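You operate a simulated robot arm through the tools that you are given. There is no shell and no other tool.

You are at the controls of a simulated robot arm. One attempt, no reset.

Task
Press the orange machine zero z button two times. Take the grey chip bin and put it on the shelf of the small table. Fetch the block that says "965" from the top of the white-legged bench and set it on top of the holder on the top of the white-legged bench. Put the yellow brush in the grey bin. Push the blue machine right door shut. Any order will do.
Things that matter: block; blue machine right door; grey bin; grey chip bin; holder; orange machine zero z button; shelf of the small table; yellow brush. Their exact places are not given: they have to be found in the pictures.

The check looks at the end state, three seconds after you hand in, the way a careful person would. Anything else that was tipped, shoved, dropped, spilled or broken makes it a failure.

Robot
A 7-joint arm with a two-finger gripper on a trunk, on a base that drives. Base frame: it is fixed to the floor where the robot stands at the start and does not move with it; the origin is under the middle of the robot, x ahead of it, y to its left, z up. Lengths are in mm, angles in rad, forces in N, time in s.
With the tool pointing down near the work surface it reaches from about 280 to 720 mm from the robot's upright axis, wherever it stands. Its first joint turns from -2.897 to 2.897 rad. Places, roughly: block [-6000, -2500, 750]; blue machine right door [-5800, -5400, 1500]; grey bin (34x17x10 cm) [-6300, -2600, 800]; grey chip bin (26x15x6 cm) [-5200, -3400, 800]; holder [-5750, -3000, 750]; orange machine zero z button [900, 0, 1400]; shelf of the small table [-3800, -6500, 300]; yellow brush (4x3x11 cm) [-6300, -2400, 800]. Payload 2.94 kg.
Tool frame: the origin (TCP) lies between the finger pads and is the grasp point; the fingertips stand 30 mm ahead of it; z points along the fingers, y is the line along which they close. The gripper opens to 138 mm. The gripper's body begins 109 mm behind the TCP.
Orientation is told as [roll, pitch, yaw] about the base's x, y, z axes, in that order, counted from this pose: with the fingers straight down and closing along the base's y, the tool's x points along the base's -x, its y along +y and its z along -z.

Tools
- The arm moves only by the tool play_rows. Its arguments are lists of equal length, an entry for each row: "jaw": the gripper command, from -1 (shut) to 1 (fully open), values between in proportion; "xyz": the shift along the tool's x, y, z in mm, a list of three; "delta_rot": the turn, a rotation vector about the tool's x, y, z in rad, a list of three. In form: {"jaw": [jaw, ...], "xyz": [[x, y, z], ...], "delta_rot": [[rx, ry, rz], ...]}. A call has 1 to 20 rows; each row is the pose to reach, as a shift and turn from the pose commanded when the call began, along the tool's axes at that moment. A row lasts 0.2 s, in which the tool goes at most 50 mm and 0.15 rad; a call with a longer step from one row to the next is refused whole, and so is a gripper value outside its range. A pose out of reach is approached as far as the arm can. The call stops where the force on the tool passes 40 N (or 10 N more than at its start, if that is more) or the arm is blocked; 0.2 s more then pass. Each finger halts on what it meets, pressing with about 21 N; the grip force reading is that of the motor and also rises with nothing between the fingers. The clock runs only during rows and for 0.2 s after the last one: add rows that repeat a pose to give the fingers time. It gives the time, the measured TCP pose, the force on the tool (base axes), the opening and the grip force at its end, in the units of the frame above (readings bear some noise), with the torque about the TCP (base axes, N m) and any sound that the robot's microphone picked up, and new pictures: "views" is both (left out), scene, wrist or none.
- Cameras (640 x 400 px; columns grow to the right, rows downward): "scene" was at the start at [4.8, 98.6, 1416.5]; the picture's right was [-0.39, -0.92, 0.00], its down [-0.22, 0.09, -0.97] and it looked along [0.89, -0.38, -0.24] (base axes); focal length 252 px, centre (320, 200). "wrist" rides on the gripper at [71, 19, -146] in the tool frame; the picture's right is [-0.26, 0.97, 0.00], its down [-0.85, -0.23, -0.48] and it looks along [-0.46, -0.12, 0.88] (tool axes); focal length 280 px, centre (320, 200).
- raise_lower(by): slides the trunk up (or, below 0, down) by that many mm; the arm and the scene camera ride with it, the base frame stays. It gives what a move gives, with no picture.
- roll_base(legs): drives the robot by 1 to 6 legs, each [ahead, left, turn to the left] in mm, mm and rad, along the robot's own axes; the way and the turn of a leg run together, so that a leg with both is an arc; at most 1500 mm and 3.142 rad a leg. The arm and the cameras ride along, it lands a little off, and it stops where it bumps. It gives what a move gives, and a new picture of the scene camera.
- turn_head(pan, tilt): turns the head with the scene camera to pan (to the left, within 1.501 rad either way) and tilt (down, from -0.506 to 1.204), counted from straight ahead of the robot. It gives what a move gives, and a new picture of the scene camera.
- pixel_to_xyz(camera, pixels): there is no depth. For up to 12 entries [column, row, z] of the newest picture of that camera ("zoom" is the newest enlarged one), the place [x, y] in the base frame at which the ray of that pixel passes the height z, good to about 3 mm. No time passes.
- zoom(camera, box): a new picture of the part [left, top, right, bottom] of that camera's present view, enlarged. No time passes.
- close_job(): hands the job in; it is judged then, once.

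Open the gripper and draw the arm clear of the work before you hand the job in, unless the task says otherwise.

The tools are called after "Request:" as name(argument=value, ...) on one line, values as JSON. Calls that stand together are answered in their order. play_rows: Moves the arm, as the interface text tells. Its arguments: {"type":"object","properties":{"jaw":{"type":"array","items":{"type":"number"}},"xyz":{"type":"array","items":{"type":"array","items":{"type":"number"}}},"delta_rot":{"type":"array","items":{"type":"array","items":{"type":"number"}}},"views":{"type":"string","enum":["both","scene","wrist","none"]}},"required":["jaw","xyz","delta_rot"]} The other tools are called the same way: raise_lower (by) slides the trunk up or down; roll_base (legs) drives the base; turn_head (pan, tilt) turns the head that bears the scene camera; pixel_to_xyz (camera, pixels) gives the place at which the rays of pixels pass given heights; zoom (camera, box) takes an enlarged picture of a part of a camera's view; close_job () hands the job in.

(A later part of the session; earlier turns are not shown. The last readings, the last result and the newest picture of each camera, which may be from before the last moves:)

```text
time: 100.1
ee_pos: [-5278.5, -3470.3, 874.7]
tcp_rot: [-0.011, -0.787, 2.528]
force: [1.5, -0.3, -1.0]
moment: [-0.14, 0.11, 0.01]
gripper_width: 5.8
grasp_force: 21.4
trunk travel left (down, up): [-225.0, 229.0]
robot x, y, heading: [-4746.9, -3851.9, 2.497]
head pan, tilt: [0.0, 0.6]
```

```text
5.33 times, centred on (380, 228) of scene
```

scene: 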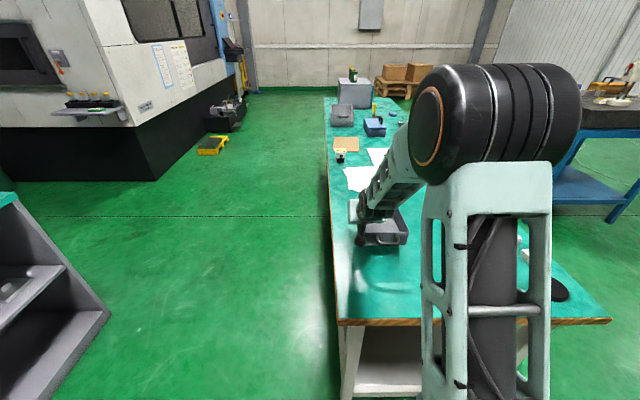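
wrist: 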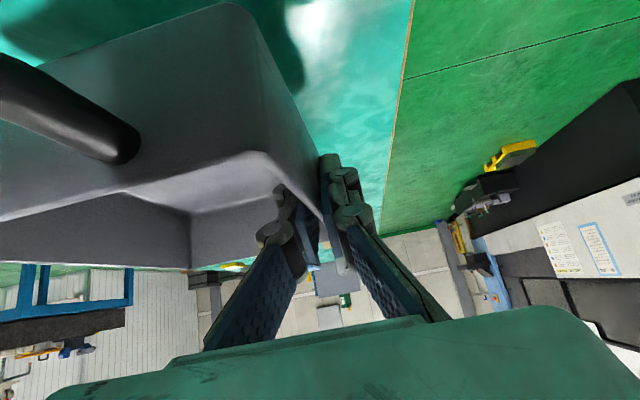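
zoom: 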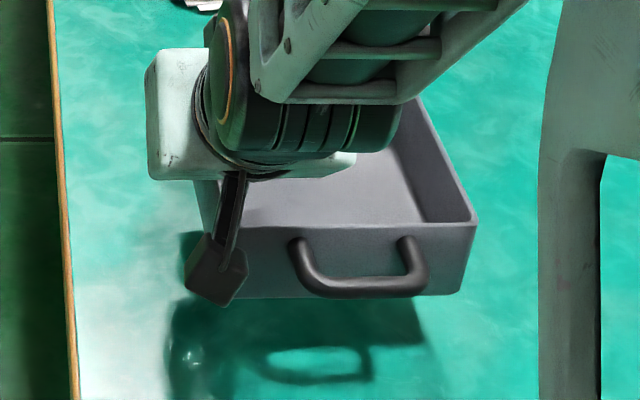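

The bin hangs level and light. I lift a bit more and draw it 150 mm back toward the robot for carrying.

Request:
play_rows(jaw=[-1, -1, -1, -1, -1, -1, -1], xyz=[[-14, 0, -14], [-28, 0, -28], [0, 0, -56], [26, 0, -82], [52, 0, -108], [78, 0, -134], [78, 0, -134]], delta_rot=[[0, 0, 0], [0, 0, 0], [0, 0, 0], [0, 0, 0], [0, 0, 0], [0, 0, 0], [0, 0, 0]])

Request:
roll_base(legs=[[-400, 0, 0], [0, 0, 1.575]])

```text
time: 101.7
ee_pos: [-5158.0, -3558.8, 913.4]
tcp_rot: [-0.013, -0.787, 2.527]
force: [-0.3, -0.2, -1.6]
moment: [-0.1, 0.06, -0.01]
gripper_width: 5.9
grasp_force: 21.4
trunk travel left (down, up): [-225.0, 229.0]
robot x, y, heading: [-4748.8, -3850.2, 2.499]
head pan, tilt: [0.0, 0.6]
```

scene: 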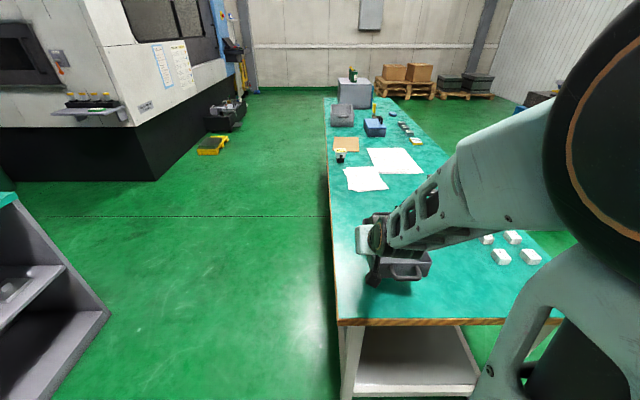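
wrist: 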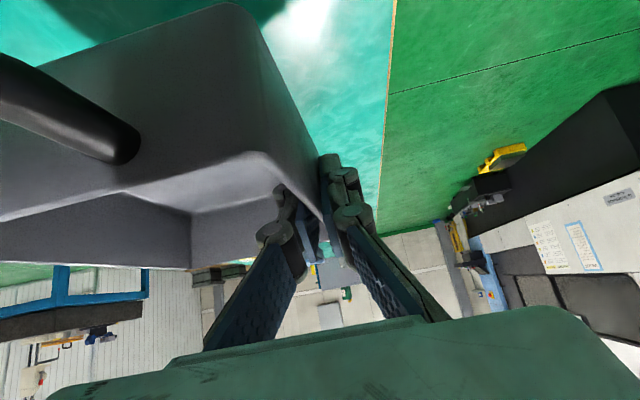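

```text
time: 108.0
ee_pos: [-4712.3, -4500.9, 914.3]
tcp_rot: [-0.011, -0.787, -2.157]
force: [-0.6, 0.1, -1.3]
moment: [-0.09, -0.1, 0.0]
gripper_width: 5.8
grasp_force: 21.8
trunk travel left (down, up): [-225.0, 229.0]
robot x, y, heading: [-4435.2, -4084.9, -2.186]
head pan, tilt: [0.0, 0.6]
```

scene: 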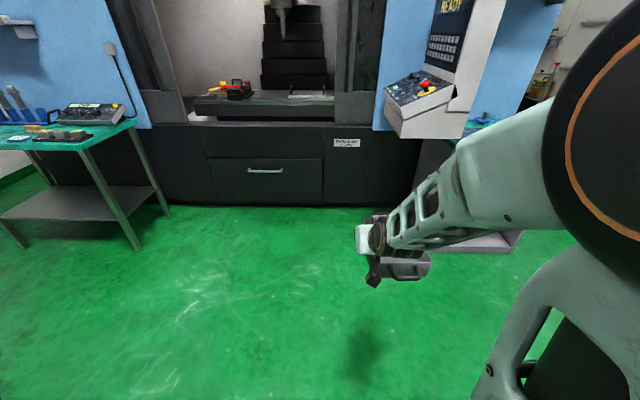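

The bin is carried steadily. The small table is at left with its shelf visible; I query its legs and shelf corners.

Request:
turn_head(pan=0.6, tilt=0.5)

Request:
zoom(camera="scene", box=[120, 60, 440, 260])

```text
time: 109.0
ee_pos: [-4711.3, -4499.7, 914.7]
tcp_rot: [-0.014, -0.786, -2.157]
force: [-0.3, 0.3, -2.7]
moment: [-0.14, -0.09, -0.01]
gripper_width: 5.9
grasp_force: 20.9
trunk travel left (down, up): [-225.0, 229.0]
robot x, y, heading: [-4428.2, -4084.5, -2.184]
head pan, tilt: [0.6, 0.499]
```

scene: 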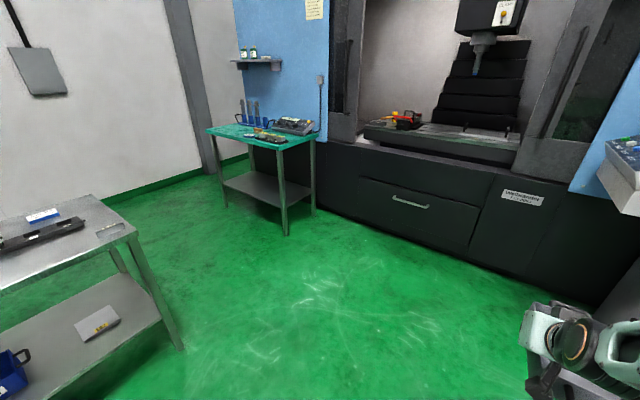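

```text
2.00 times, centred on (280, 160) of scene
```

zoom: 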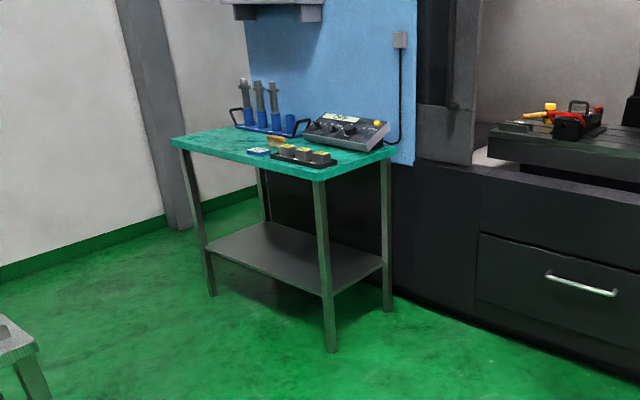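

The shelf is empty. I query the feet, shelf corners and top corners.

Request:
pixel_to_xyz(camera="zoom", pixels=[[331, 351, 0], [212, 295, 0], [387, 310, 0], [325, 297, 250], [208, 248, 250], [383, 263, 250], [325, 297, 300], [208, 248, 300], [383, 263, 300], [318, 180, 800], [171, 145, 800], [397, 155, 800]])

Request:
pixel_to_xyz(camera="scene", pixels=[[184, 350, 0], [133, 236, 800], [93, 197, 800], [545, 285, 0]])

```text
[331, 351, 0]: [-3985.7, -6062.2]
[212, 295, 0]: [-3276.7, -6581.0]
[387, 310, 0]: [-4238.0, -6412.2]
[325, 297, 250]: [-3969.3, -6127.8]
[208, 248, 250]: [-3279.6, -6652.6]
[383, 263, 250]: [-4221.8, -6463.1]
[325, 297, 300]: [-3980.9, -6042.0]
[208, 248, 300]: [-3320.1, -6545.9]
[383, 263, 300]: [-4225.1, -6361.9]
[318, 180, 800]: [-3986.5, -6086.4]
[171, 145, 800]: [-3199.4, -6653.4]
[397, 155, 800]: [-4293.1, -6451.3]
```

```text
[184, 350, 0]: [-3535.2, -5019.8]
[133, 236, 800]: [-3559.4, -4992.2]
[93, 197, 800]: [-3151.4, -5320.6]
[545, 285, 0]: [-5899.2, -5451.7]
```

Shelf corners are about (-3980, -6050), (-3290, -6590), (-4225, -6400) at height ~288, table top ~815. I drive to stand in front of it: ahead to clear the foreground table, then sideways left.

Request:
roll_base(legs=[[0, 0, -0.024], [617, 0, 0], [0, 1000, 0]])

Request:
turn_head(pan=0.5, tilt=0.7)

```text
time: 121.5
ee_pos: [-4288.6, -5584.8, 914.4]
tcp_rot: [-0.012, -0.787, -2.162]
force: [0.1, 0.5, -1.8]
moment: [-0.11, -0.1, -0.01]
gripper_width: 6.0
grasp_force: 21.2
trunk travel left (down, up): [-225.0, 229.0]
robot x, y, heading: [-4009.5, -5172.0, -2.192]
head pan, tilt: [0.6, 0.499]
```

scene: 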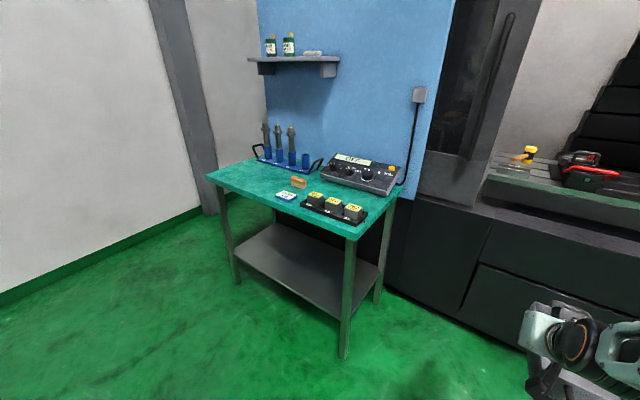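

```text
time: 122.2
ee_pos: [-4289.1, -5584.9, 913.7]
tcp_rot: [-0.011, -0.785, -2.162]
force: [0.7, -0.1, -2.7]
moment: [-0.13, -0.11, 0.0]
gripper_width: 6.2
grasp_force: 20.9
trunk travel left (down, up): [-225.0, 229.0]
robot x, y, heading: [-4004.8, -5169.6, -2.191]
head pan, tilt: [0.499, 0.7]
```

scene: 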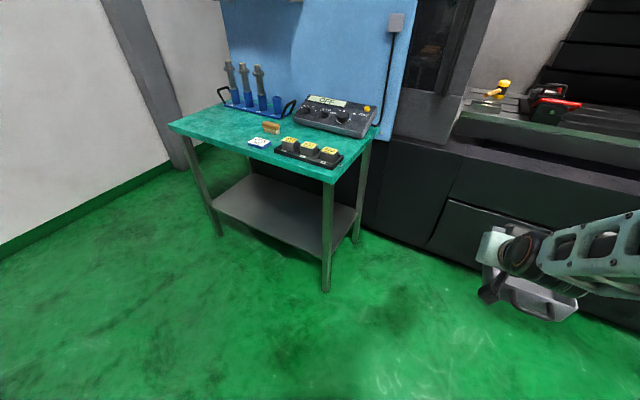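

The shelf is clear and closer now. I query the legs and shelf corners again for accuracy.

Request:
pixel_to_xyz(camera="scene", pixels=[[326, 292, 0], [219, 236, 0], [354, 243, 0], [321, 257, 280], [213, 207, 280], [357, 211, 280], [321, 257, 300], [330, 184, 815], [168, 123, 815]])

Request:
roll_base(legs=[[0, 0, -0.015], [0, 1000, 0]])

```text
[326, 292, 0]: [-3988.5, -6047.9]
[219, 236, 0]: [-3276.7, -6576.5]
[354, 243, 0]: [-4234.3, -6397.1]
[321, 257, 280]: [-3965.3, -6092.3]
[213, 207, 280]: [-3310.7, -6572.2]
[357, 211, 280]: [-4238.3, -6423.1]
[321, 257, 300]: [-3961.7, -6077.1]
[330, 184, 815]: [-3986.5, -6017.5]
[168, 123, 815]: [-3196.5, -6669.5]
```

```text
time: 131.6
ee_pos: [-3472.9, -6165.9, 913.1]
tcp_rot: [-0.012, -0.786, -2.15]
force: [-0.2, -0.2, -2.8]
moment: [-0.08, -0.1, 0.02]
gripper_width: 6.0
grasp_force: 21.2
trunk travel left (down, up): [-225.0, 229.0]
robot x, y, heading: [-3194.2, -5742.5, -2.177]
head pan, tilt: [0.499, 0.7]
```

scene: 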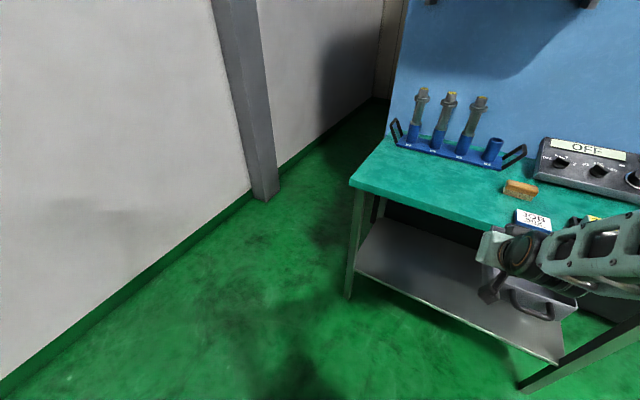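

The robot stands at U≈6517 in front of the shelf, with the bin's front about 65 mm short of the table edge. I straighten the heading slightly and lower the trunk fully.

Request:
roll_base(legs=[[0, 0, -0.03]])

Request:
raise_lower(by=-225)

Request:
turn_head(pan=0.1, tilt=0.8)

```text
time: 132.4
ee_pos: [-3484.8, -6157.0, 914.2]
tcp_rot: [-0.012, -0.788, -2.18]
force: [-0.1, -0.4, -1.5]
moment: [-0.09, -0.13, 0.02]
gripper_width: 6.0
grasp_force: 20.7
trunk travel left (down, up): [-225.0, 229.0]
robot x, y, heading: [-3196.2, -5749.9, -2.206]
head pan, tilt: [0.499, 0.7]
```

scene: 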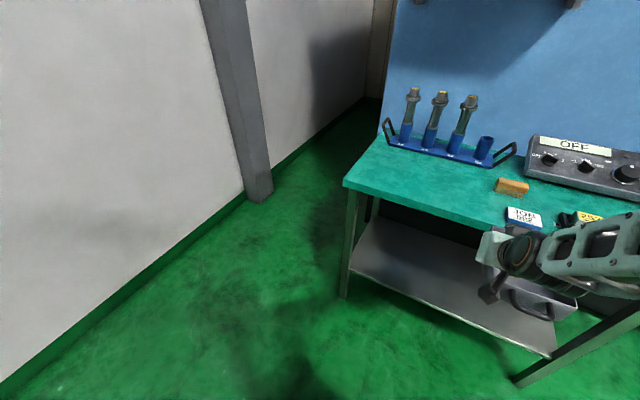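

```text
time: 134.8
ee_pos: [-3485.1, -6156.0, 689.1]
tcp_rot: [-0.011, -0.788, -2.18]
force: [0.3, 0.2, -1.4]
moment: [-0.08, -0.09, -0.01]
gripper_width: 5.9
grasp_force: 20.6
trunk travel left (down, up): [0.0, 454.0]
robot x, y, heading: [-3194.0, -5746.5, -2.206]
head pan, tilt: [0.499, 0.7]
```

```text
time: 135.6
ee_pos: [-3484.8, -6156.9, 689.8]
tcp_rot: [-0.011, -0.789, -2.179]
force: [0.5, 0.8, -2.4]
moment: [-0.09, -0.13, 0.02]
gripper_width: 5.8
grasp_force: 21.2
trunk travel left (down, up): [0.0, 454.0]
robot x, y, heading: [-3194.9, -5747.6, -2.211]
head pan, tilt: [0.099, 0.799]
```

scene: 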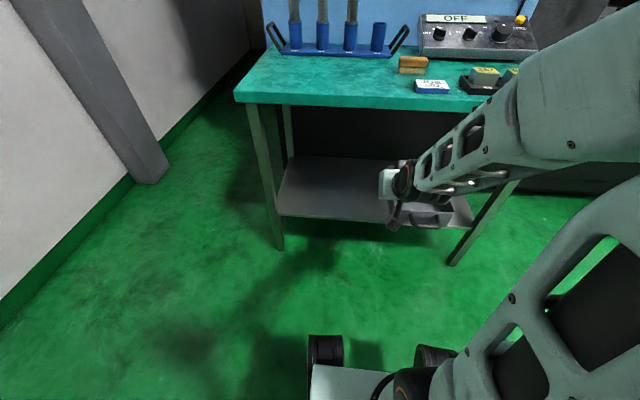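

The bin is at z 689 in front of the shelf. I query the shelf's front edge from this lower camera height to pin down its height.

Request:
pixel_to_xyz(camera="scene", pixels=[[278, 217, 280], [278, 217, 300], [350, 222, 280], [350, 222, 300], [282, 250, 0], [452, 264, 0], [290, 157, 290], [240, 101, 815], [430, 109, 815]])

Request:
zoom(camera="scene", box=[230, 80, 550, 280])

```text
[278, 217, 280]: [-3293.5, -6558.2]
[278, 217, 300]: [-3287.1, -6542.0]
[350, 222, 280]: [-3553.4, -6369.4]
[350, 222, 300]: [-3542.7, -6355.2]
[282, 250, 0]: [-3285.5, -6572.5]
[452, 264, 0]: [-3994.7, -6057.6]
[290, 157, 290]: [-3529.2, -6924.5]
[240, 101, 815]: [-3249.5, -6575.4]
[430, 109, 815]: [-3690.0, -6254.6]
```

```text
2.00 times, centred on (390, 180) of scene
```

zoom: 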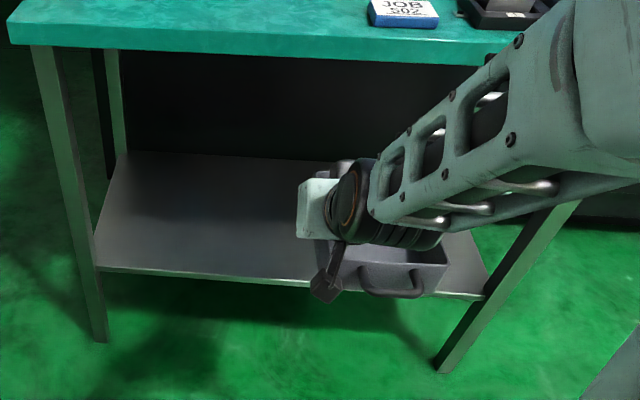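

The shelf edge is at U≈7236, height around 290. I lower the bin in front of the shelf to TCP z 400.

Request:
play_rows(jaw=[-1, -1, -1, -1, -1, -1, -1, -1, -1], xyz=[[26, 0, 26], [52, 0, 51], [78, 0, 77], [103, 0, 102], [129, 0, 128], [154, 0, 153], [180, 0, 179], [205, 0, 204], [205, 0, 204]], delta_rot=[[0, 0, 0], [0, 0, 0], [0, 0, 0], [0, 0, 0], [0, 0, 0], [0, 0, 0], [0, 0, 0], [0, 0, 0], [0, 0, 0]])

```text
time: 137.6
ee_pos: [-3488.8, -6154.7, 398.4]
tcp_rot: [-0.012, -0.786, -2.179]
force: [0.0, -0.6, -2.5]
moment: [-0.11, -0.12, 0.01]
gripper_width: 6.2
grasp_force: 21.4
trunk travel left (down, up): [0.0, 454.0]
robot x, y, heading: [-3198.5, -5748.7, -2.209]
head pan, tilt: [0.099, 0.799]
```

scene: 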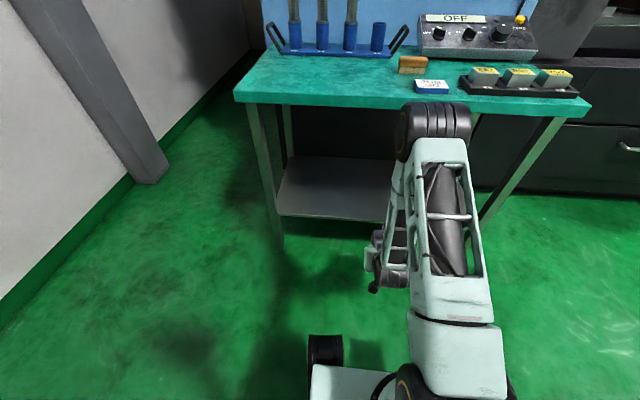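
wrist: 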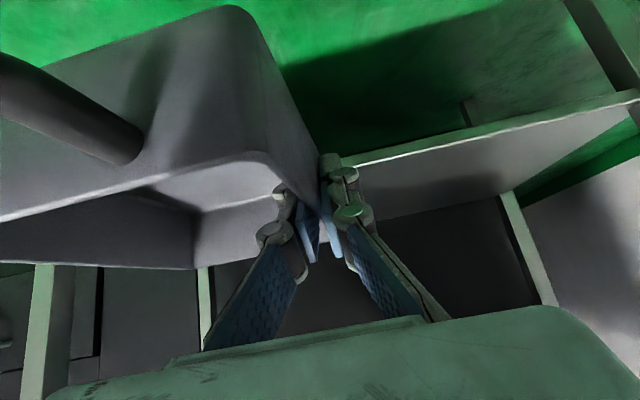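

The elbow now points forward near the table's front edge, so I should keep the base back and reach in with the arm. I roll only 80 mm ahead, then extend the tool about 290 mm into the shelf space at this height.

Request:
roll_base(legs=[[80, 0, 0]])

Request:
play_rows(jaw=[-1, -1, -1, -1], xyz=[[-28, 0, 28], [-56, 0, 56], [-84, 0, 84], [-84, 0, 84]], delta_rot=[[0, 0, 0], [0, 0, 0], [0, 0, 0], [0, 0, 0]])

```text
time: 138.7
ee_pos: [-3534.4, -6218.1, 398.0]
tcp_rot: [-0.012, -0.788, -2.178]
force: [0.5, -0.5, -1.7]
moment: [-0.14, -0.09, -0.02]
gripper_width: 5.9
grasp_force: 20.9
trunk travel left (down, up): [0.0, 454.0]
robot x, y, heading: [-3246.9, -5811.9, -2.201]
head pan, tilt: [0.099, 0.799]
```

scene: 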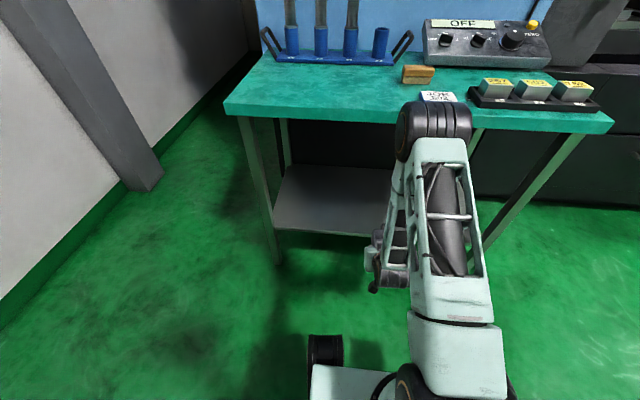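

```text
time: 139.7
ee_pos: [-3604.6, -6315.4, 396.9]
tcp_rot: [-0.012, -0.785, -2.178]
force: [-0.2, -0.3, -2.3]
moment: [-0.08, -0.14, -0.01]
gripper_width: 6.2
grasp_force: 21.2
trunk travel left (down, up): [0.0, 454.0]
robot x, y, heading: [-3242.7, -5813.2, -2.204]
head pan, tilt: [0.099, 0.799]
```

scene: 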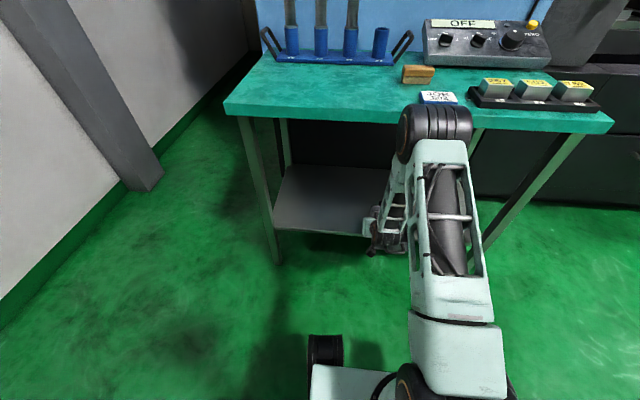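
wrist: 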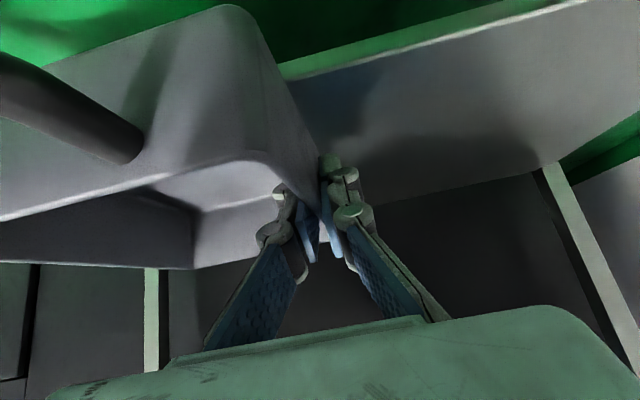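

The bin is entering the shelf space with free room around it. I query the shelf's front edge in the wrist view to check its height.

Request:
pixel_to_xyz(camera="wrist", pixels=[[300, 70, 270], [300, 70, 290], [300, 70, 310], [420, 40, 270], [420, 40, 290], [420, 40, 310]])

Request:
zoom(camera="wrist", box=[200, 0, 640, 275])

```text
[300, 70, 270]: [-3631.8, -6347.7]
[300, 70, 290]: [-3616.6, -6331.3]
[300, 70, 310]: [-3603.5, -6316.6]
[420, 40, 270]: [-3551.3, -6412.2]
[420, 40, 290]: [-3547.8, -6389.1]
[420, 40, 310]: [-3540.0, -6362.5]
```

```text
1.45 times, centred on (420, 138) of wrist
```

zoom: 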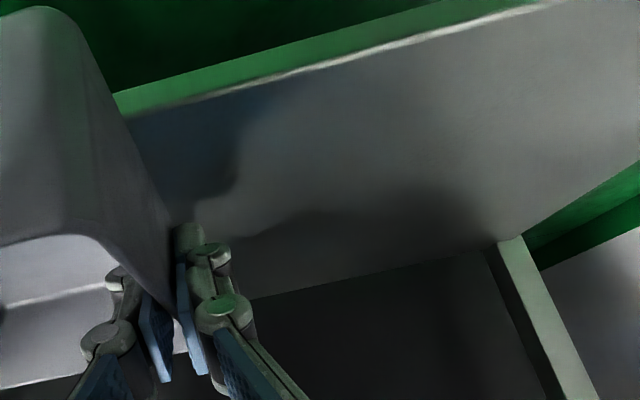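

The shelf edge sits at U≈7245 and about z 285. I extend another 175 mm so the whole bin, handle included, is over the shelf.

Request:
play_rows(jaw=[-1, -1, -1, -1, -1, -1], xyz=[[-25, 0, 25], [-50, 0, 50], [-75, 0, 75], [-100, 0, 100], [-124, 0, 124], [-124, 0, 124]], delta_rot=[[0, 0, 0], [0, 0, 0], [0, 0, 0], [0, 0, 0], [0, 0, 0], [0, 0, 0]])

```text
time: 141.1
ee_pos: [-3703.8, -6459.2, 397.8]
tcp_rot: [-0.012, -0.785, -2.179]
force: [-0.2, 0.3, -1.9]
moment: [-0.07, -0.12, 0.03]
gripper_width: 5.9
grasp_force: 20.9
trunk travel left (down, up): [0.0, 454.0]
robot x, y, heading: [-3245.2, -5813.5, -2.199]
head pan, tilt: [0.099, 0.799]
```

scene: 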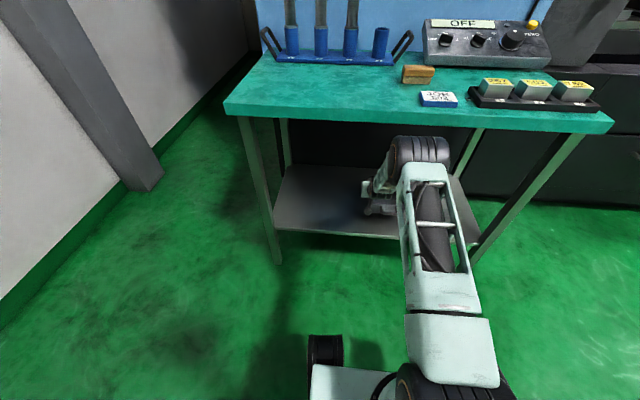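
wrist: 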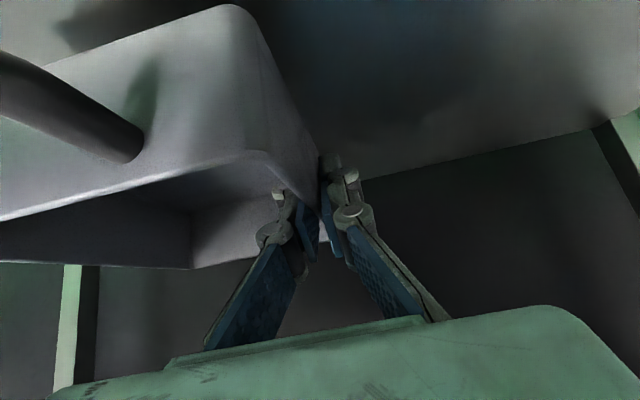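

TCP is at U 7397, so the bin lies fully over the shelf. I lower 60 mm, then feel for the shelf.

Request:
play_rows(jaw=[-1, -1, -1, -1, -1], xyz=[[10, 0, 10], [20, 0, 20], [30, 0, 30], [40, 0, 40], [40, 0, 40]], delta_rot=[[0, 0, 0], [0, 0, 0], [0, 0, 0], [0, 0, 0], [0, 0, 0]])

Request:
zoom(camera="scene", box=[250, 100, 490, 260])

```text
time: 142.3
ee_pos: [-3706.4, -6457.7, 341.6]
tcp_rot: [-0.011, -0.788, -2.178]
force: [0.1, 0.2, -2.3]
moment: [-0.13, -0.11, 0.0]
gripper_width: 6.0
grasp_force: 20.6
trunk travel left (down, up): [0.0, 454.0]
robot x, y, heading: [-3244.0, -5811.2, -2.199]
head pan, tilt: [0.099, 0.799]
```

scene: 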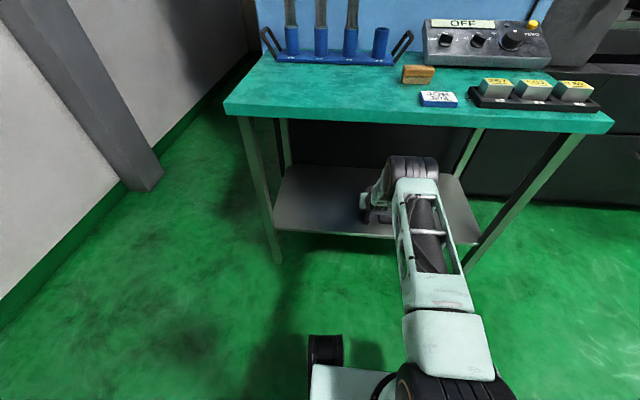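
wrist: 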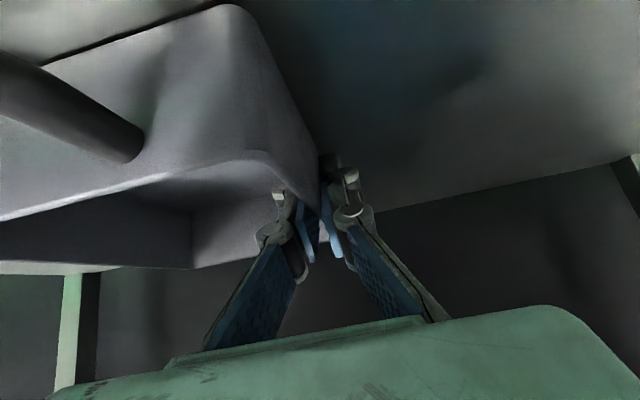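

```text
2.50 times, centred on (370, 180) of scene
```

zoom: 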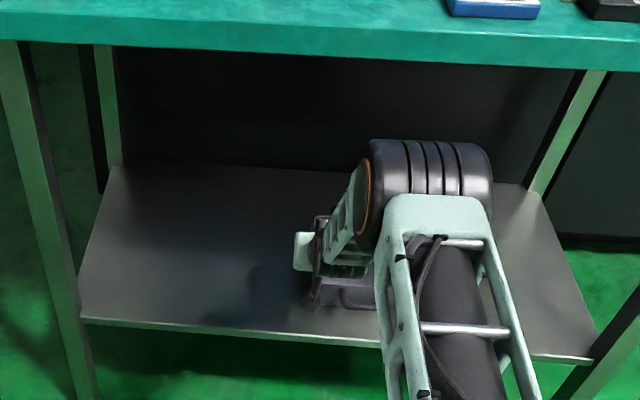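

Bin bottom is near z 300. I lower in small steps and watch the force.

Request:
play_rows(jaw=[-1, -1, -1, -1, -1], xyz=[[2, 0, 2], [4, 0, 4], [6, 0, 6], [8, 0, 8], [8, 0, 8]], delta_rot=[[0, 0, 0], [0, 0, 0], [0, 0, 0], [0, 0, 0], [0, 0, 0]], views="wrist")

```text
time: 143.5
ee_pos: [-3707.5, -6459.5, 335.8]
tcp_rot: [-0.012, -0.794, -2.178]
force: [3.0, 9.1, 18.6]
moment: [-0.05, 0.14, -0.08]
gripper_width: 5.9
grasp_force: 20.9
trunk travel left (down, up): [0.0, 454.0]
robot x, y, heading: [-3240.9, -5809.5, -2.201]
head pan, tilt: [0.099, 0.799]
```

wrist: 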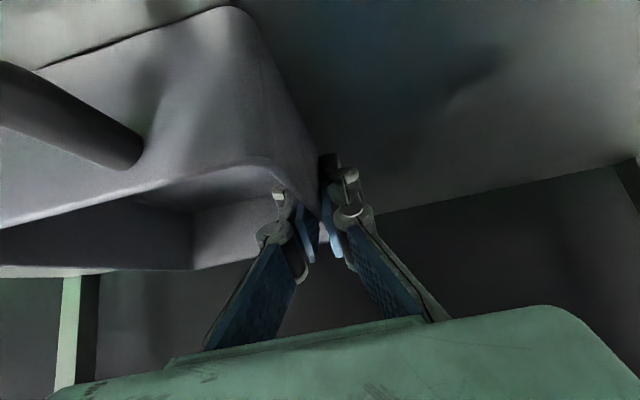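

Contact with the shelf: 18.6 N at TCP z 336. I ease up 4 mm and open the gripper to let the bin stand.

Request:
play_rows(jaw=[-1, -1, -0.5, 0.0, 0.0, 0.0], xyz=[[-3, 0, -3], [-3, 0, -3], [-3, 0, -3], [-3, 0, -3], [-3, 0, -3], [-3, 0, -3]], delta_rot=[[0, 0, 0], [0, 0, 0], [0, 0, 0], [0, 0, 0], [0, 0, 0], [0, 0, 0]])

Request:
zoom(camera="wrist", box=[160, 60, 480, 260])

```text
time: 144.9
ee_pos: [-3705.5, -6457.9, 335.0]
tcp_rot: [-0.013, -0.787, -2.178]
force: [-0.5, -0.6, 0.4]
moment: [-0.02, 0.02, -0.02]
gripper_width: 69.1
grasp_force: 0.1
trunk travel left (down, up): [0.0, 454.0]
robot x, y, heading: [-3247.4, -5813.7, -2.203]
head pan, tilt: [0.099, 0.799]
```

scene: 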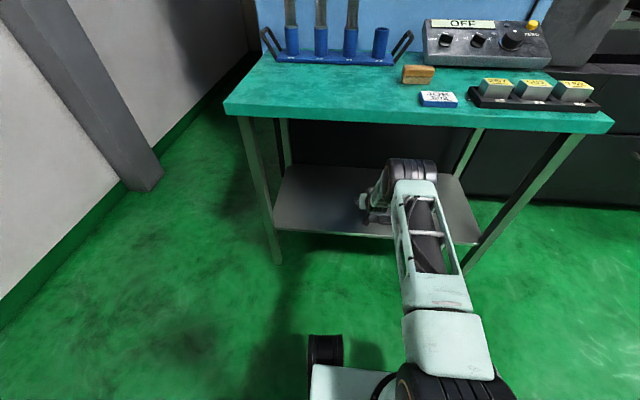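
wrist: 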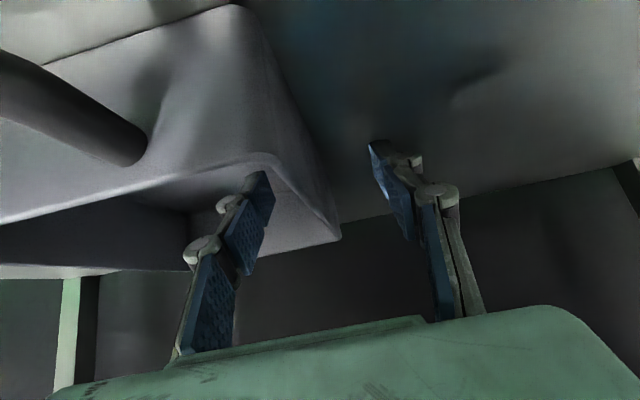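

```text
2.00 times, centred on (320, 160) of wrist
```

zoom: 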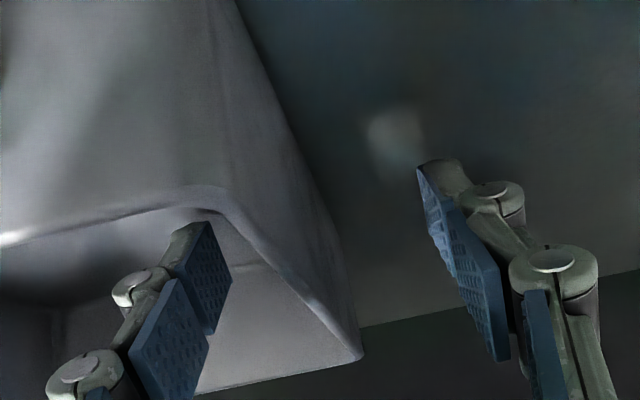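

The bin stands on the shelf, released. I withdraw the fingers back and up along the tool axis, then straight back out of the shelf space.

Request:
play_rows(jaw=[0.0, 0.0, 0.0, 0.0, 0.0, 0.0, 0.0, 0.0, 0.0, 0.0], xyz=[[0, 0, -20], [0, 0, -45], [0, 0, -70], [0, 0, -95], [28, 0, -123], [56, 0, -151], [85, 0, -180], [113, 0, -208], [150, 0, -240], [150, 0, -240]], delta_rot=[[0, 0, 0], [0, 0, 0], [0, 0, 0], [0, 0, 0], [0, 0, 0], [0, 0, 0], [0, 0, 0], [0, 0, 0], [0, 0, 0], [0, 0, 0]])

```text
time: 147.1
ee_pos: [-3550.5, -6233.9, 397.6]
tcp_rot: [-0.012, -0.787, -2.177]
force: [0.1, -0.2, 0.7]
moment: [-0.02, -0.01, -0.01]
gripper_width: 69.1
grasp_force: 0.0
trunk travel left (down, up): [0.0, 454.0]
robot x, y, heading: [-3244.7, -5812.6, -2.202]
head pan, tilt: [0.099, 0.799]
```

scene: 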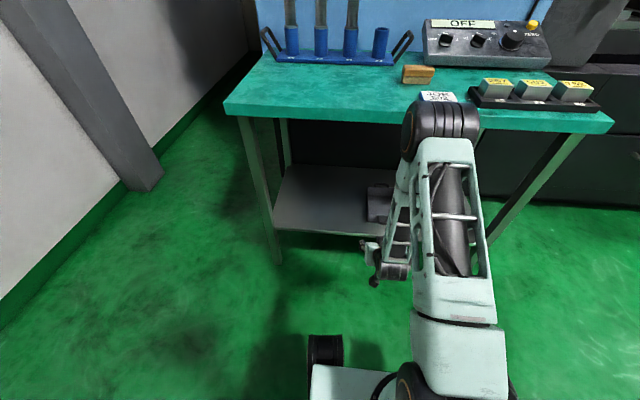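
wrist: 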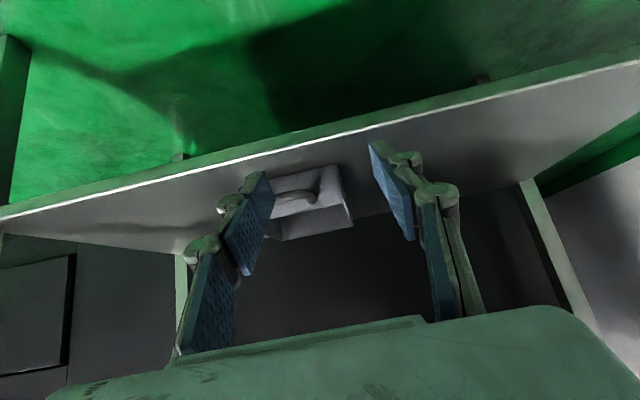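

The bin sits fully on the shelf. I roll back 80 mm and raise the arm again outside the table's edge.

Request:
roll_base(legs=[[-80, 0, 0]])

Request:
play_rows(jaw=[0, 0, 0, 0, 0, 0, 0, 0, 0], xyz=[[-26, 0, -26], [-52, 0, -52], [-78, 0, -78], [-104, 0, -104], [-130, 0, -130], [-155, 0, -155], [-180, 0, -180], [-205, 0, -205], [-205, 0, -205]], delta_rot=[[0, 0, 0], [0, 0, 0], [0, 0, 0], [0, 0, 0], [0, 0, 0], [0, 0, 0], [0, 0, 0], [0, 0, 0], [0, 0, 0]])

Request:
zoom(camera="scene", box=[230, 60, 550, 260])

```text
time: 148.1
ee_pos: [-3504.8, -6169.1, 396.9]
tcp_rot: [-0.013, -0.786, -2.179]
force: [0.6, -0.1, 0.5]
moment: [0.0, 0.0, 0.01]
gripper_width: 68.8
grasp_force: 0.0
trunk travel left (down, up): [0.0, 454.0]
robot x, y, heading: [-3200.3, -5748.8, -2.205]
head pan, tilt: [0.099, 0.799]
```

scene: 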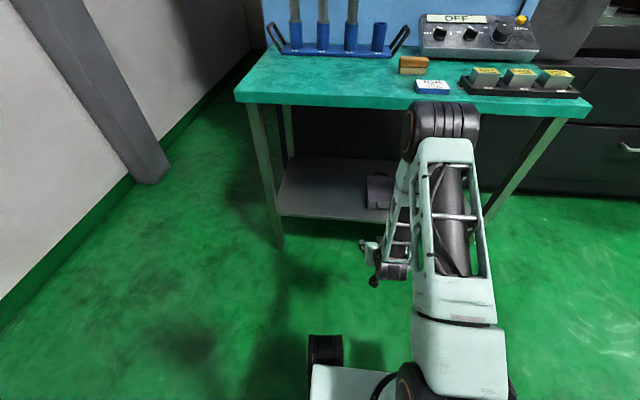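

```text
time: 150.1
ee_pos: [-3502.4, -6171.4, 685.8]
tcp_rot: [-0.012, -0.787, -2.177]
force: [-0.2, 0.8, -0.3]
moment: [0.02, 0.01, 0.05]
gripper_width: 69.0
grasp_force: 0.1
trunk travel left (down, up): [0.0, 454.0]
robot x, y, heading: [-3197.0, -5749.7, -2.201]
head pan, tilt: [0.099, 0.799]
```

scene: 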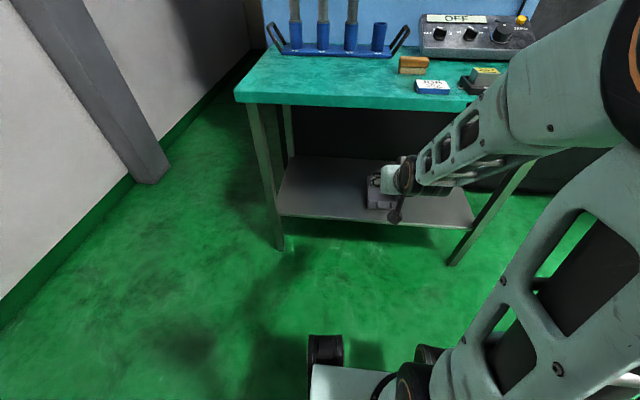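
wrist: 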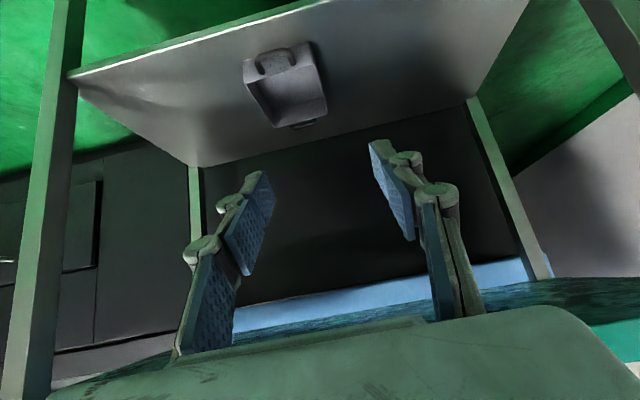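

```text
2.00 times, centred on (390, 160) of scene
```

zoom: 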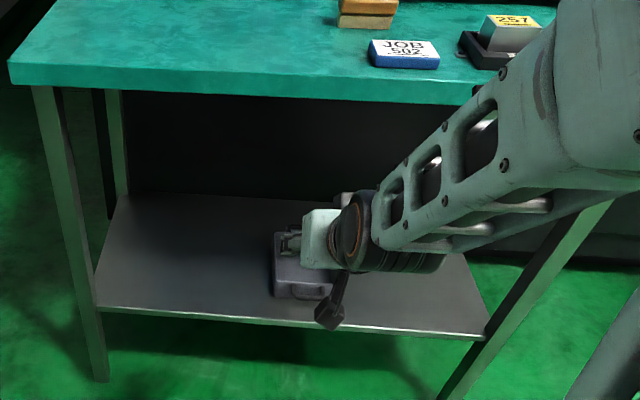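

The bin is well placed. I bring the arm back to its tool-down travel pose and raise the trunk.

Request:
play_rows(jaw=[-1, -1, -1, -1, -1, -1, -1, -1], xyz=[[0, -14, -19], [1, -28, -38], [1, -42, -57], [2, -56, -76], [2, -70, -95], [3, -84, -114], [3, -97, -131], [3, -97, -131]], delta_rot=[[0, 0.112, 0], [0, 0.225, 0], [0, 0.337, 0], [0, 0.45, 0], [0, 0.562, 0], [0, 0.675, 0], [0, 0.787, 0], [0, 0.787, 0]], views="none")

Request:
raise_lower(by=225)

Request:
turn_head(pan=-0.9, tilt=0.2)

```text
time: 151.9
ee_pos: [-3524.7, -6037.3, 779.5]
tcp_rot: [-0.008, 0.003, -2.188]
force: [-0.3, 0.0, -0.3]
moment: [-0.01, -0.01, -0.01]
gripper_width: 0.0
grasp_force: 20.4
out of reach, approached as far as the arm can: row 1
trunk travel left (down, up): [0.0, 454.0]
robot x, y, heading: [-3195.5, -5749.5, -2.201]
head pan, tilt: [0.099, 0.799]
```

```text
time: 154.3
ee_pos: [-3525.4, -6036.9, 1003.9]
tcp_rot: [-0.009, 0.0, -2.187]
force: [-0.3, -0.1, 0.2]
moment: [0.01, -0.01, 0.0]
gripper_width: 0.0
grasp_force: 21.5
trunk travel left (down, up): [-225.0, 229.0]
robot x, y, heading: [-3194.7, -5747.4, -2.205]
head pan, tilt: [0.099, 0.799]
```

```text
time: 155.6
ee_pos: [-3525.5, -6036.9, 1004.0]
tcp_rot: [-0.008, 0.001, -2.187]
force: [-0.1, -0.3, -0.7]
moment: [-0.02, 0.01, 0.01]
gripper_width: 0.0
grasp_force: 21.1
trunk travel left (down, up): [-225.0, 229.0]
robot x, y, heading: [-3198.9, -5746.7, -2.2]
head pan, tilt: [-0.901, 0.201]
```

scene: 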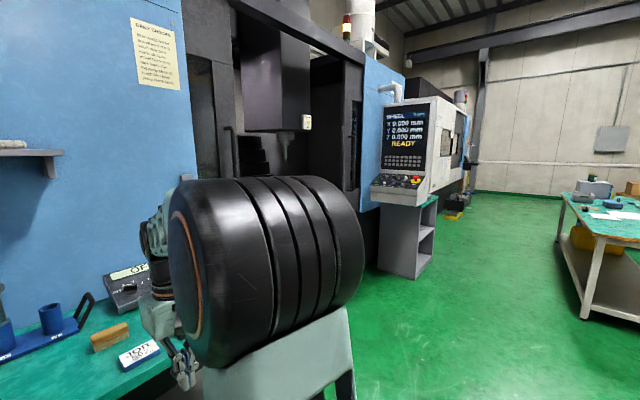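

I move sideways right 1500 mm along the front of the blue machine to look at its doors squarely.

Request:
roll_base(legs=[[0, -1500, 0]])

Request:
turn_head(pan=0.0, tilt=0.0)

```text
time: 168.7
ee_pos: [-4714.6, -5144.0, 1003.5]
tcp_rot: [-0.009, -0.001, -2.207]
force: [-0.1, -0.3, 0.7]
moment: [-0.03, 0.01, 0.01]
gripper_width: 0.1
grasp_force: 21.5
trunk travel left (down, up): [-225.0, 229.0]
robot x, y, heading: [-4382.4, -4866.8, -2.225]
head pan, tilt: [-0.901, 0.201]
```

scene: 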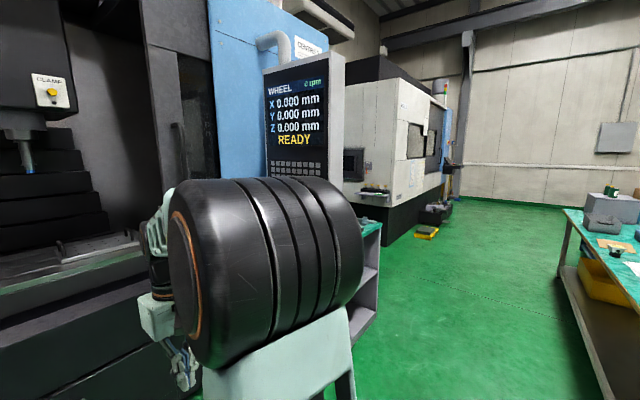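

```text
time: 169.9
ee_pos: [-4715.2, -5145.5, 1004.1]
tcp_rot: [-0.009, 0.0, -2.209]
force: [-0.4, 0.0, 0.0]
moment: [-0.02, 0.01, 0.0]
gripper_width: 0.0
grasp_force: 21.6
trunk travel left (down, up): [-225.0, 229.0]
robot x, y, heading: [-4380.0, -4863.1, -2.23]
head pan, tilt: [0.0, 0.0]
```

scene: 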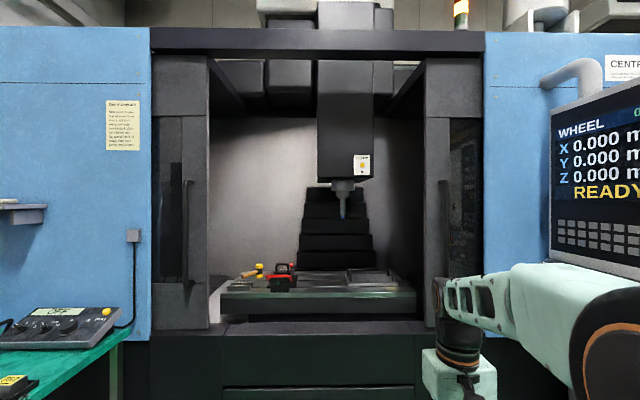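

Both doors are open; the right door's vertical handle is at (442, 182-288), and the door must slide left about half the opening. I zoom in and record rays for triangulation.

Request:
zoom(camera="scene", box=[380, 140, 540, 320])

Request:
pixel_to_xyz(camera="scene", pixels=[[442, 288, 950], [442, 288, 1000], [425, 328, 800], [425, 328, 900], [420, 300, 900], [208, 329, 800]])

```text
2.22 times, centred on (460, 230) of scene
```

zoom: 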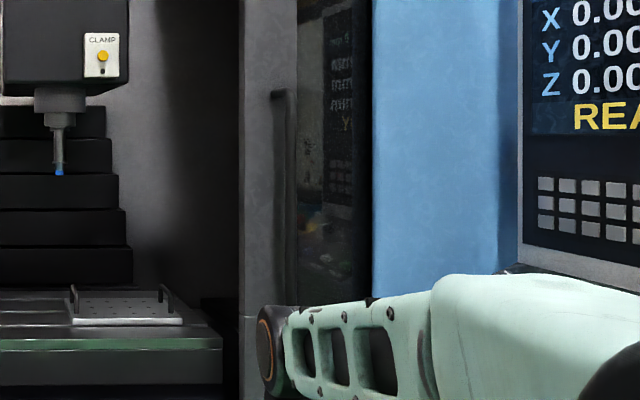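

```text
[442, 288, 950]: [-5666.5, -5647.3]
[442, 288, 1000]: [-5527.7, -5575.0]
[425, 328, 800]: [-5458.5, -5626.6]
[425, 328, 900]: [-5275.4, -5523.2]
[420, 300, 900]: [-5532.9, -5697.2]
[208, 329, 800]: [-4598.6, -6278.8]
```

The handle is a vertical bar near the door's left edge. I move closer: 350 mm ahead and 220 mm right, then look again.

Request:
roll_base(legs=[[0, 0, 0.02], [350, -220, 0]])

Request:
turn_head(pan=-0.2, tilt=0.1)

```text
time: 172.8
ee_pos: [-5086.6, -5299.1, 1004.2]
tcp_rot: [-0.009, -0.001, -2.186]
force: [0.4, 0.2, -0.5]
moment: [0.01, -0.01, 0.03]
gripper_width: 0.0
grasp_force: 21.0
trunk travel left (down, up): [-225.0, 229.0]
robot x, y, heading: [-4756.8, -5013.1, -2.208]
head pan, tilt: [0.0, 0.0]
```

scene: 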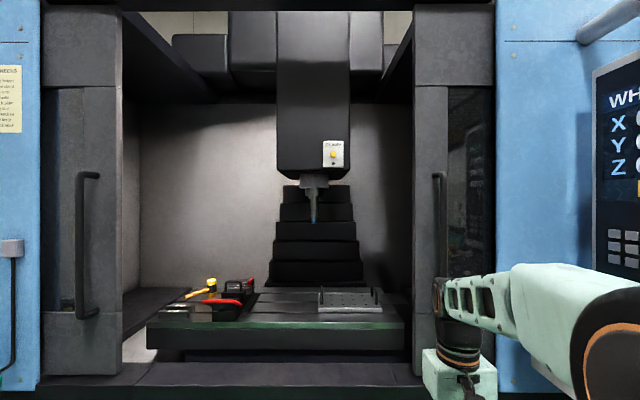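

```text
time: 173.5
ee_pos: [-5084.5, -5299.9, 1004.4]
tcp_rot: [-0.009, 0.0, -2.187]
force: [-0.7, 0.4, -0.3]
moment: [0.05, 0.03, 0.02]
gripper_width: 0.0
grasp_force: 21.1
trunk travel left (down, up): [-225.0, 229.0]
robot x, y, heading: [-4757.6, -5013.2, -2.207]
head pan, tilt: [-0.201, 0.099]
```

scene: 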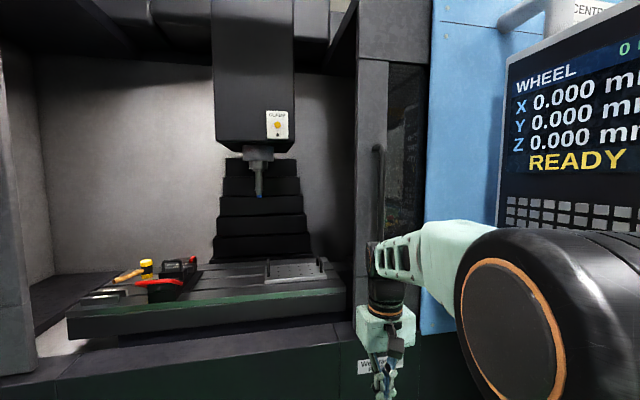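

I use the trunk for parallax on the handle's top end: zoom now, then again after raising 220 mm.

Request:
zoom(camera="scene", box=[340, 120, 420, 260])

Request:
pixel_to_xyz(camera="scene", pixels=[[378, 147, 1480], [378, 147, 1500], [378, 147, 1520], [348, 300, 1000], [348, 300, 1100]])

Request:
raise_lower(by=220)

Request:
zoom(camera="scene", box=[320, 160, 440, 300])

```text
2.86 times, centred on (380, 190) of scene
```

zoom: 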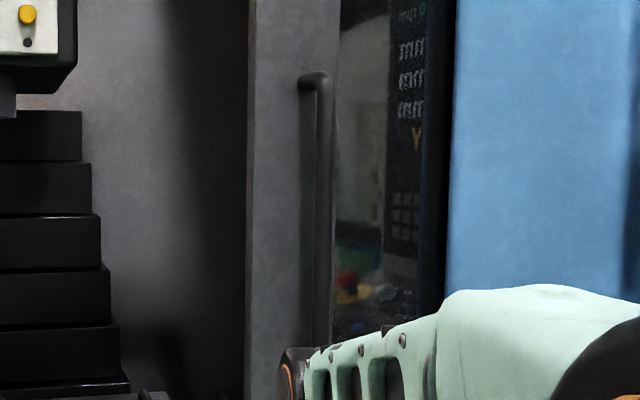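

```text
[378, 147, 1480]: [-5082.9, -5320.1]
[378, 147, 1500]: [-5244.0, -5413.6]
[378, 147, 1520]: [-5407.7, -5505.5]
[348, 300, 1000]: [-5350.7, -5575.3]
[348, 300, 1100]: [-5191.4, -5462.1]
```

```text
time: 175.8
ee_pos: [-5084.6, -5298.8, 1223.7]
tcp_rot: [-0.01, -0.001, -2.186]
force: [-0.4, 0.4, 0.0]
moment: [0.0, -0.03, 0.02]
gripper_width: 0.2
grasp_force: 20.9
trunk travel left (down, up): [-445.0, 9.0]
robot x, y, heading: [-4754.7, -5009.0, -2.204]
head pan, tilt: [-0.201, 0.099]
```

```text
2.86 times, centred on (380, 230) of scene
```

zoom: 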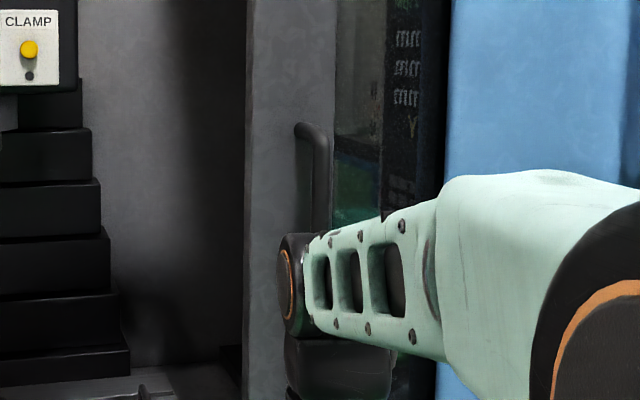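

In the raised view the handle's top bend is at scene (380, 205), versus (382, 147) before. I query both rays.

Request:
pixel_to_xyz(camera="scene", pixels=[[380, 204.8, 1480], [380, 204.8, 1500], [380, 204.8, 1520], [380, 204.8, 1540]])

```text
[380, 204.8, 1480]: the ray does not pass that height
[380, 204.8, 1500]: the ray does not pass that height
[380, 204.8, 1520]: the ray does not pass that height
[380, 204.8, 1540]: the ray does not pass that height
```

The stored scene picture predates the raise, so I use the newest zoom picture instead, with the bend at zoom (320, 128).

Request:
pixel_to_xyz(camera="zoom", pixels=[[320, 128, 1480], [320, 128, 1500], [320, 128, 1520], [320, 128, 1540], [300, 128, 1520]])

```text
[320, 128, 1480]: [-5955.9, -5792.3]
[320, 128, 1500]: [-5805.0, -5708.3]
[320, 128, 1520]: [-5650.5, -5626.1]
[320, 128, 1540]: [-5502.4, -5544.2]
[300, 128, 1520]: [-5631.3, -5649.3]
```

The handle's top bend is near (-5533, -5560, 1535), so the bar is at U≈7760, N≈1140, spanning roughly z 1000-1530. I lower the trunk a bit and point the closed gripper horizontally forward.

Request:
raise_lower(by=-120)

Request:
play_rows(jaw=[-1, -1, -1, -1, -1, -1, -1, -1, -1, -1, -1, -1], xyz=[[-8, 0, -12], [-16, 0, -24], [-24, 0, -36], [-32, 0, -48], [-40, 0, -60], [-48, 0, -72], [-56, 0, -84], [-64, 0, -96], [-72, 0, -108], [-80, 0, -120], [-90, 0, -130], [-90, 0, -130]], delta_rot=[[0, -0.143, 0], [0, -0.286, 0], [0, -0.429, 0], [0, -0.571, 0], [0, -0.714, 0], [0, -0.857, 0], [0, -1.0, 0], [0, -1.142, 0], [0, -1.285, 0], [0, -1.428, 0], [0, -1.57, 0], [0, -1.57, 0]])

```text
time: 177.3
ee_pos: [-5084.0, -5299.2, 1104.6]
tcp_rot: [-0.008, 0.0, -2.188]
force: [-0.3, 0.7, 0.1]
moment: [-0.02, 0.01, -0.02]
gripper_width: 0.1
grasp_force: 20.8
trunk travel left (down, up): [-325.0, 129.0]
robot x, y, heading: [-4754.8, -5013.4, -2.204]
head pan, tilt: [-0.201, 0.099]
```

```text
time: 179.9
ee_pos: [-5135.8, -5375.9, 1235.0]
tcp_rot: [-1.49, -1.563, -0.695]
force: [0.8, 0.3, -0.1]
moment: [-0.02, -0.02, 0.02]
gripper_width: 0.0
grasp_force: 21.5
trunk travel left (down, up): [-325.0, 129.0]
robot x, y, heading: [-4756.2, -5011.0, -2.207]
head pan, tilt: [-0.201, 0.099]
```

scene: 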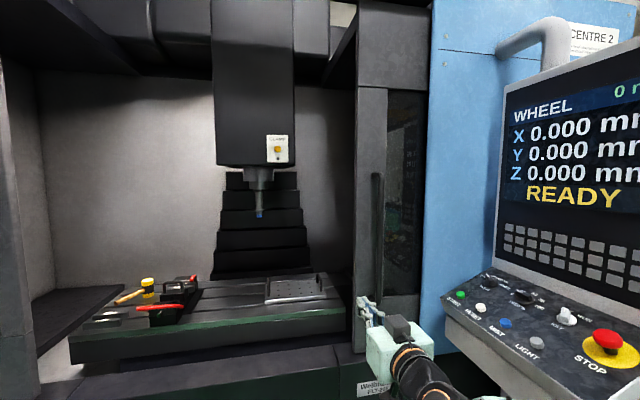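
wrist: 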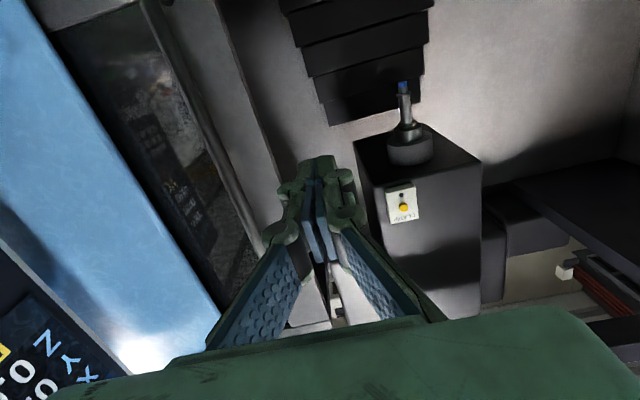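

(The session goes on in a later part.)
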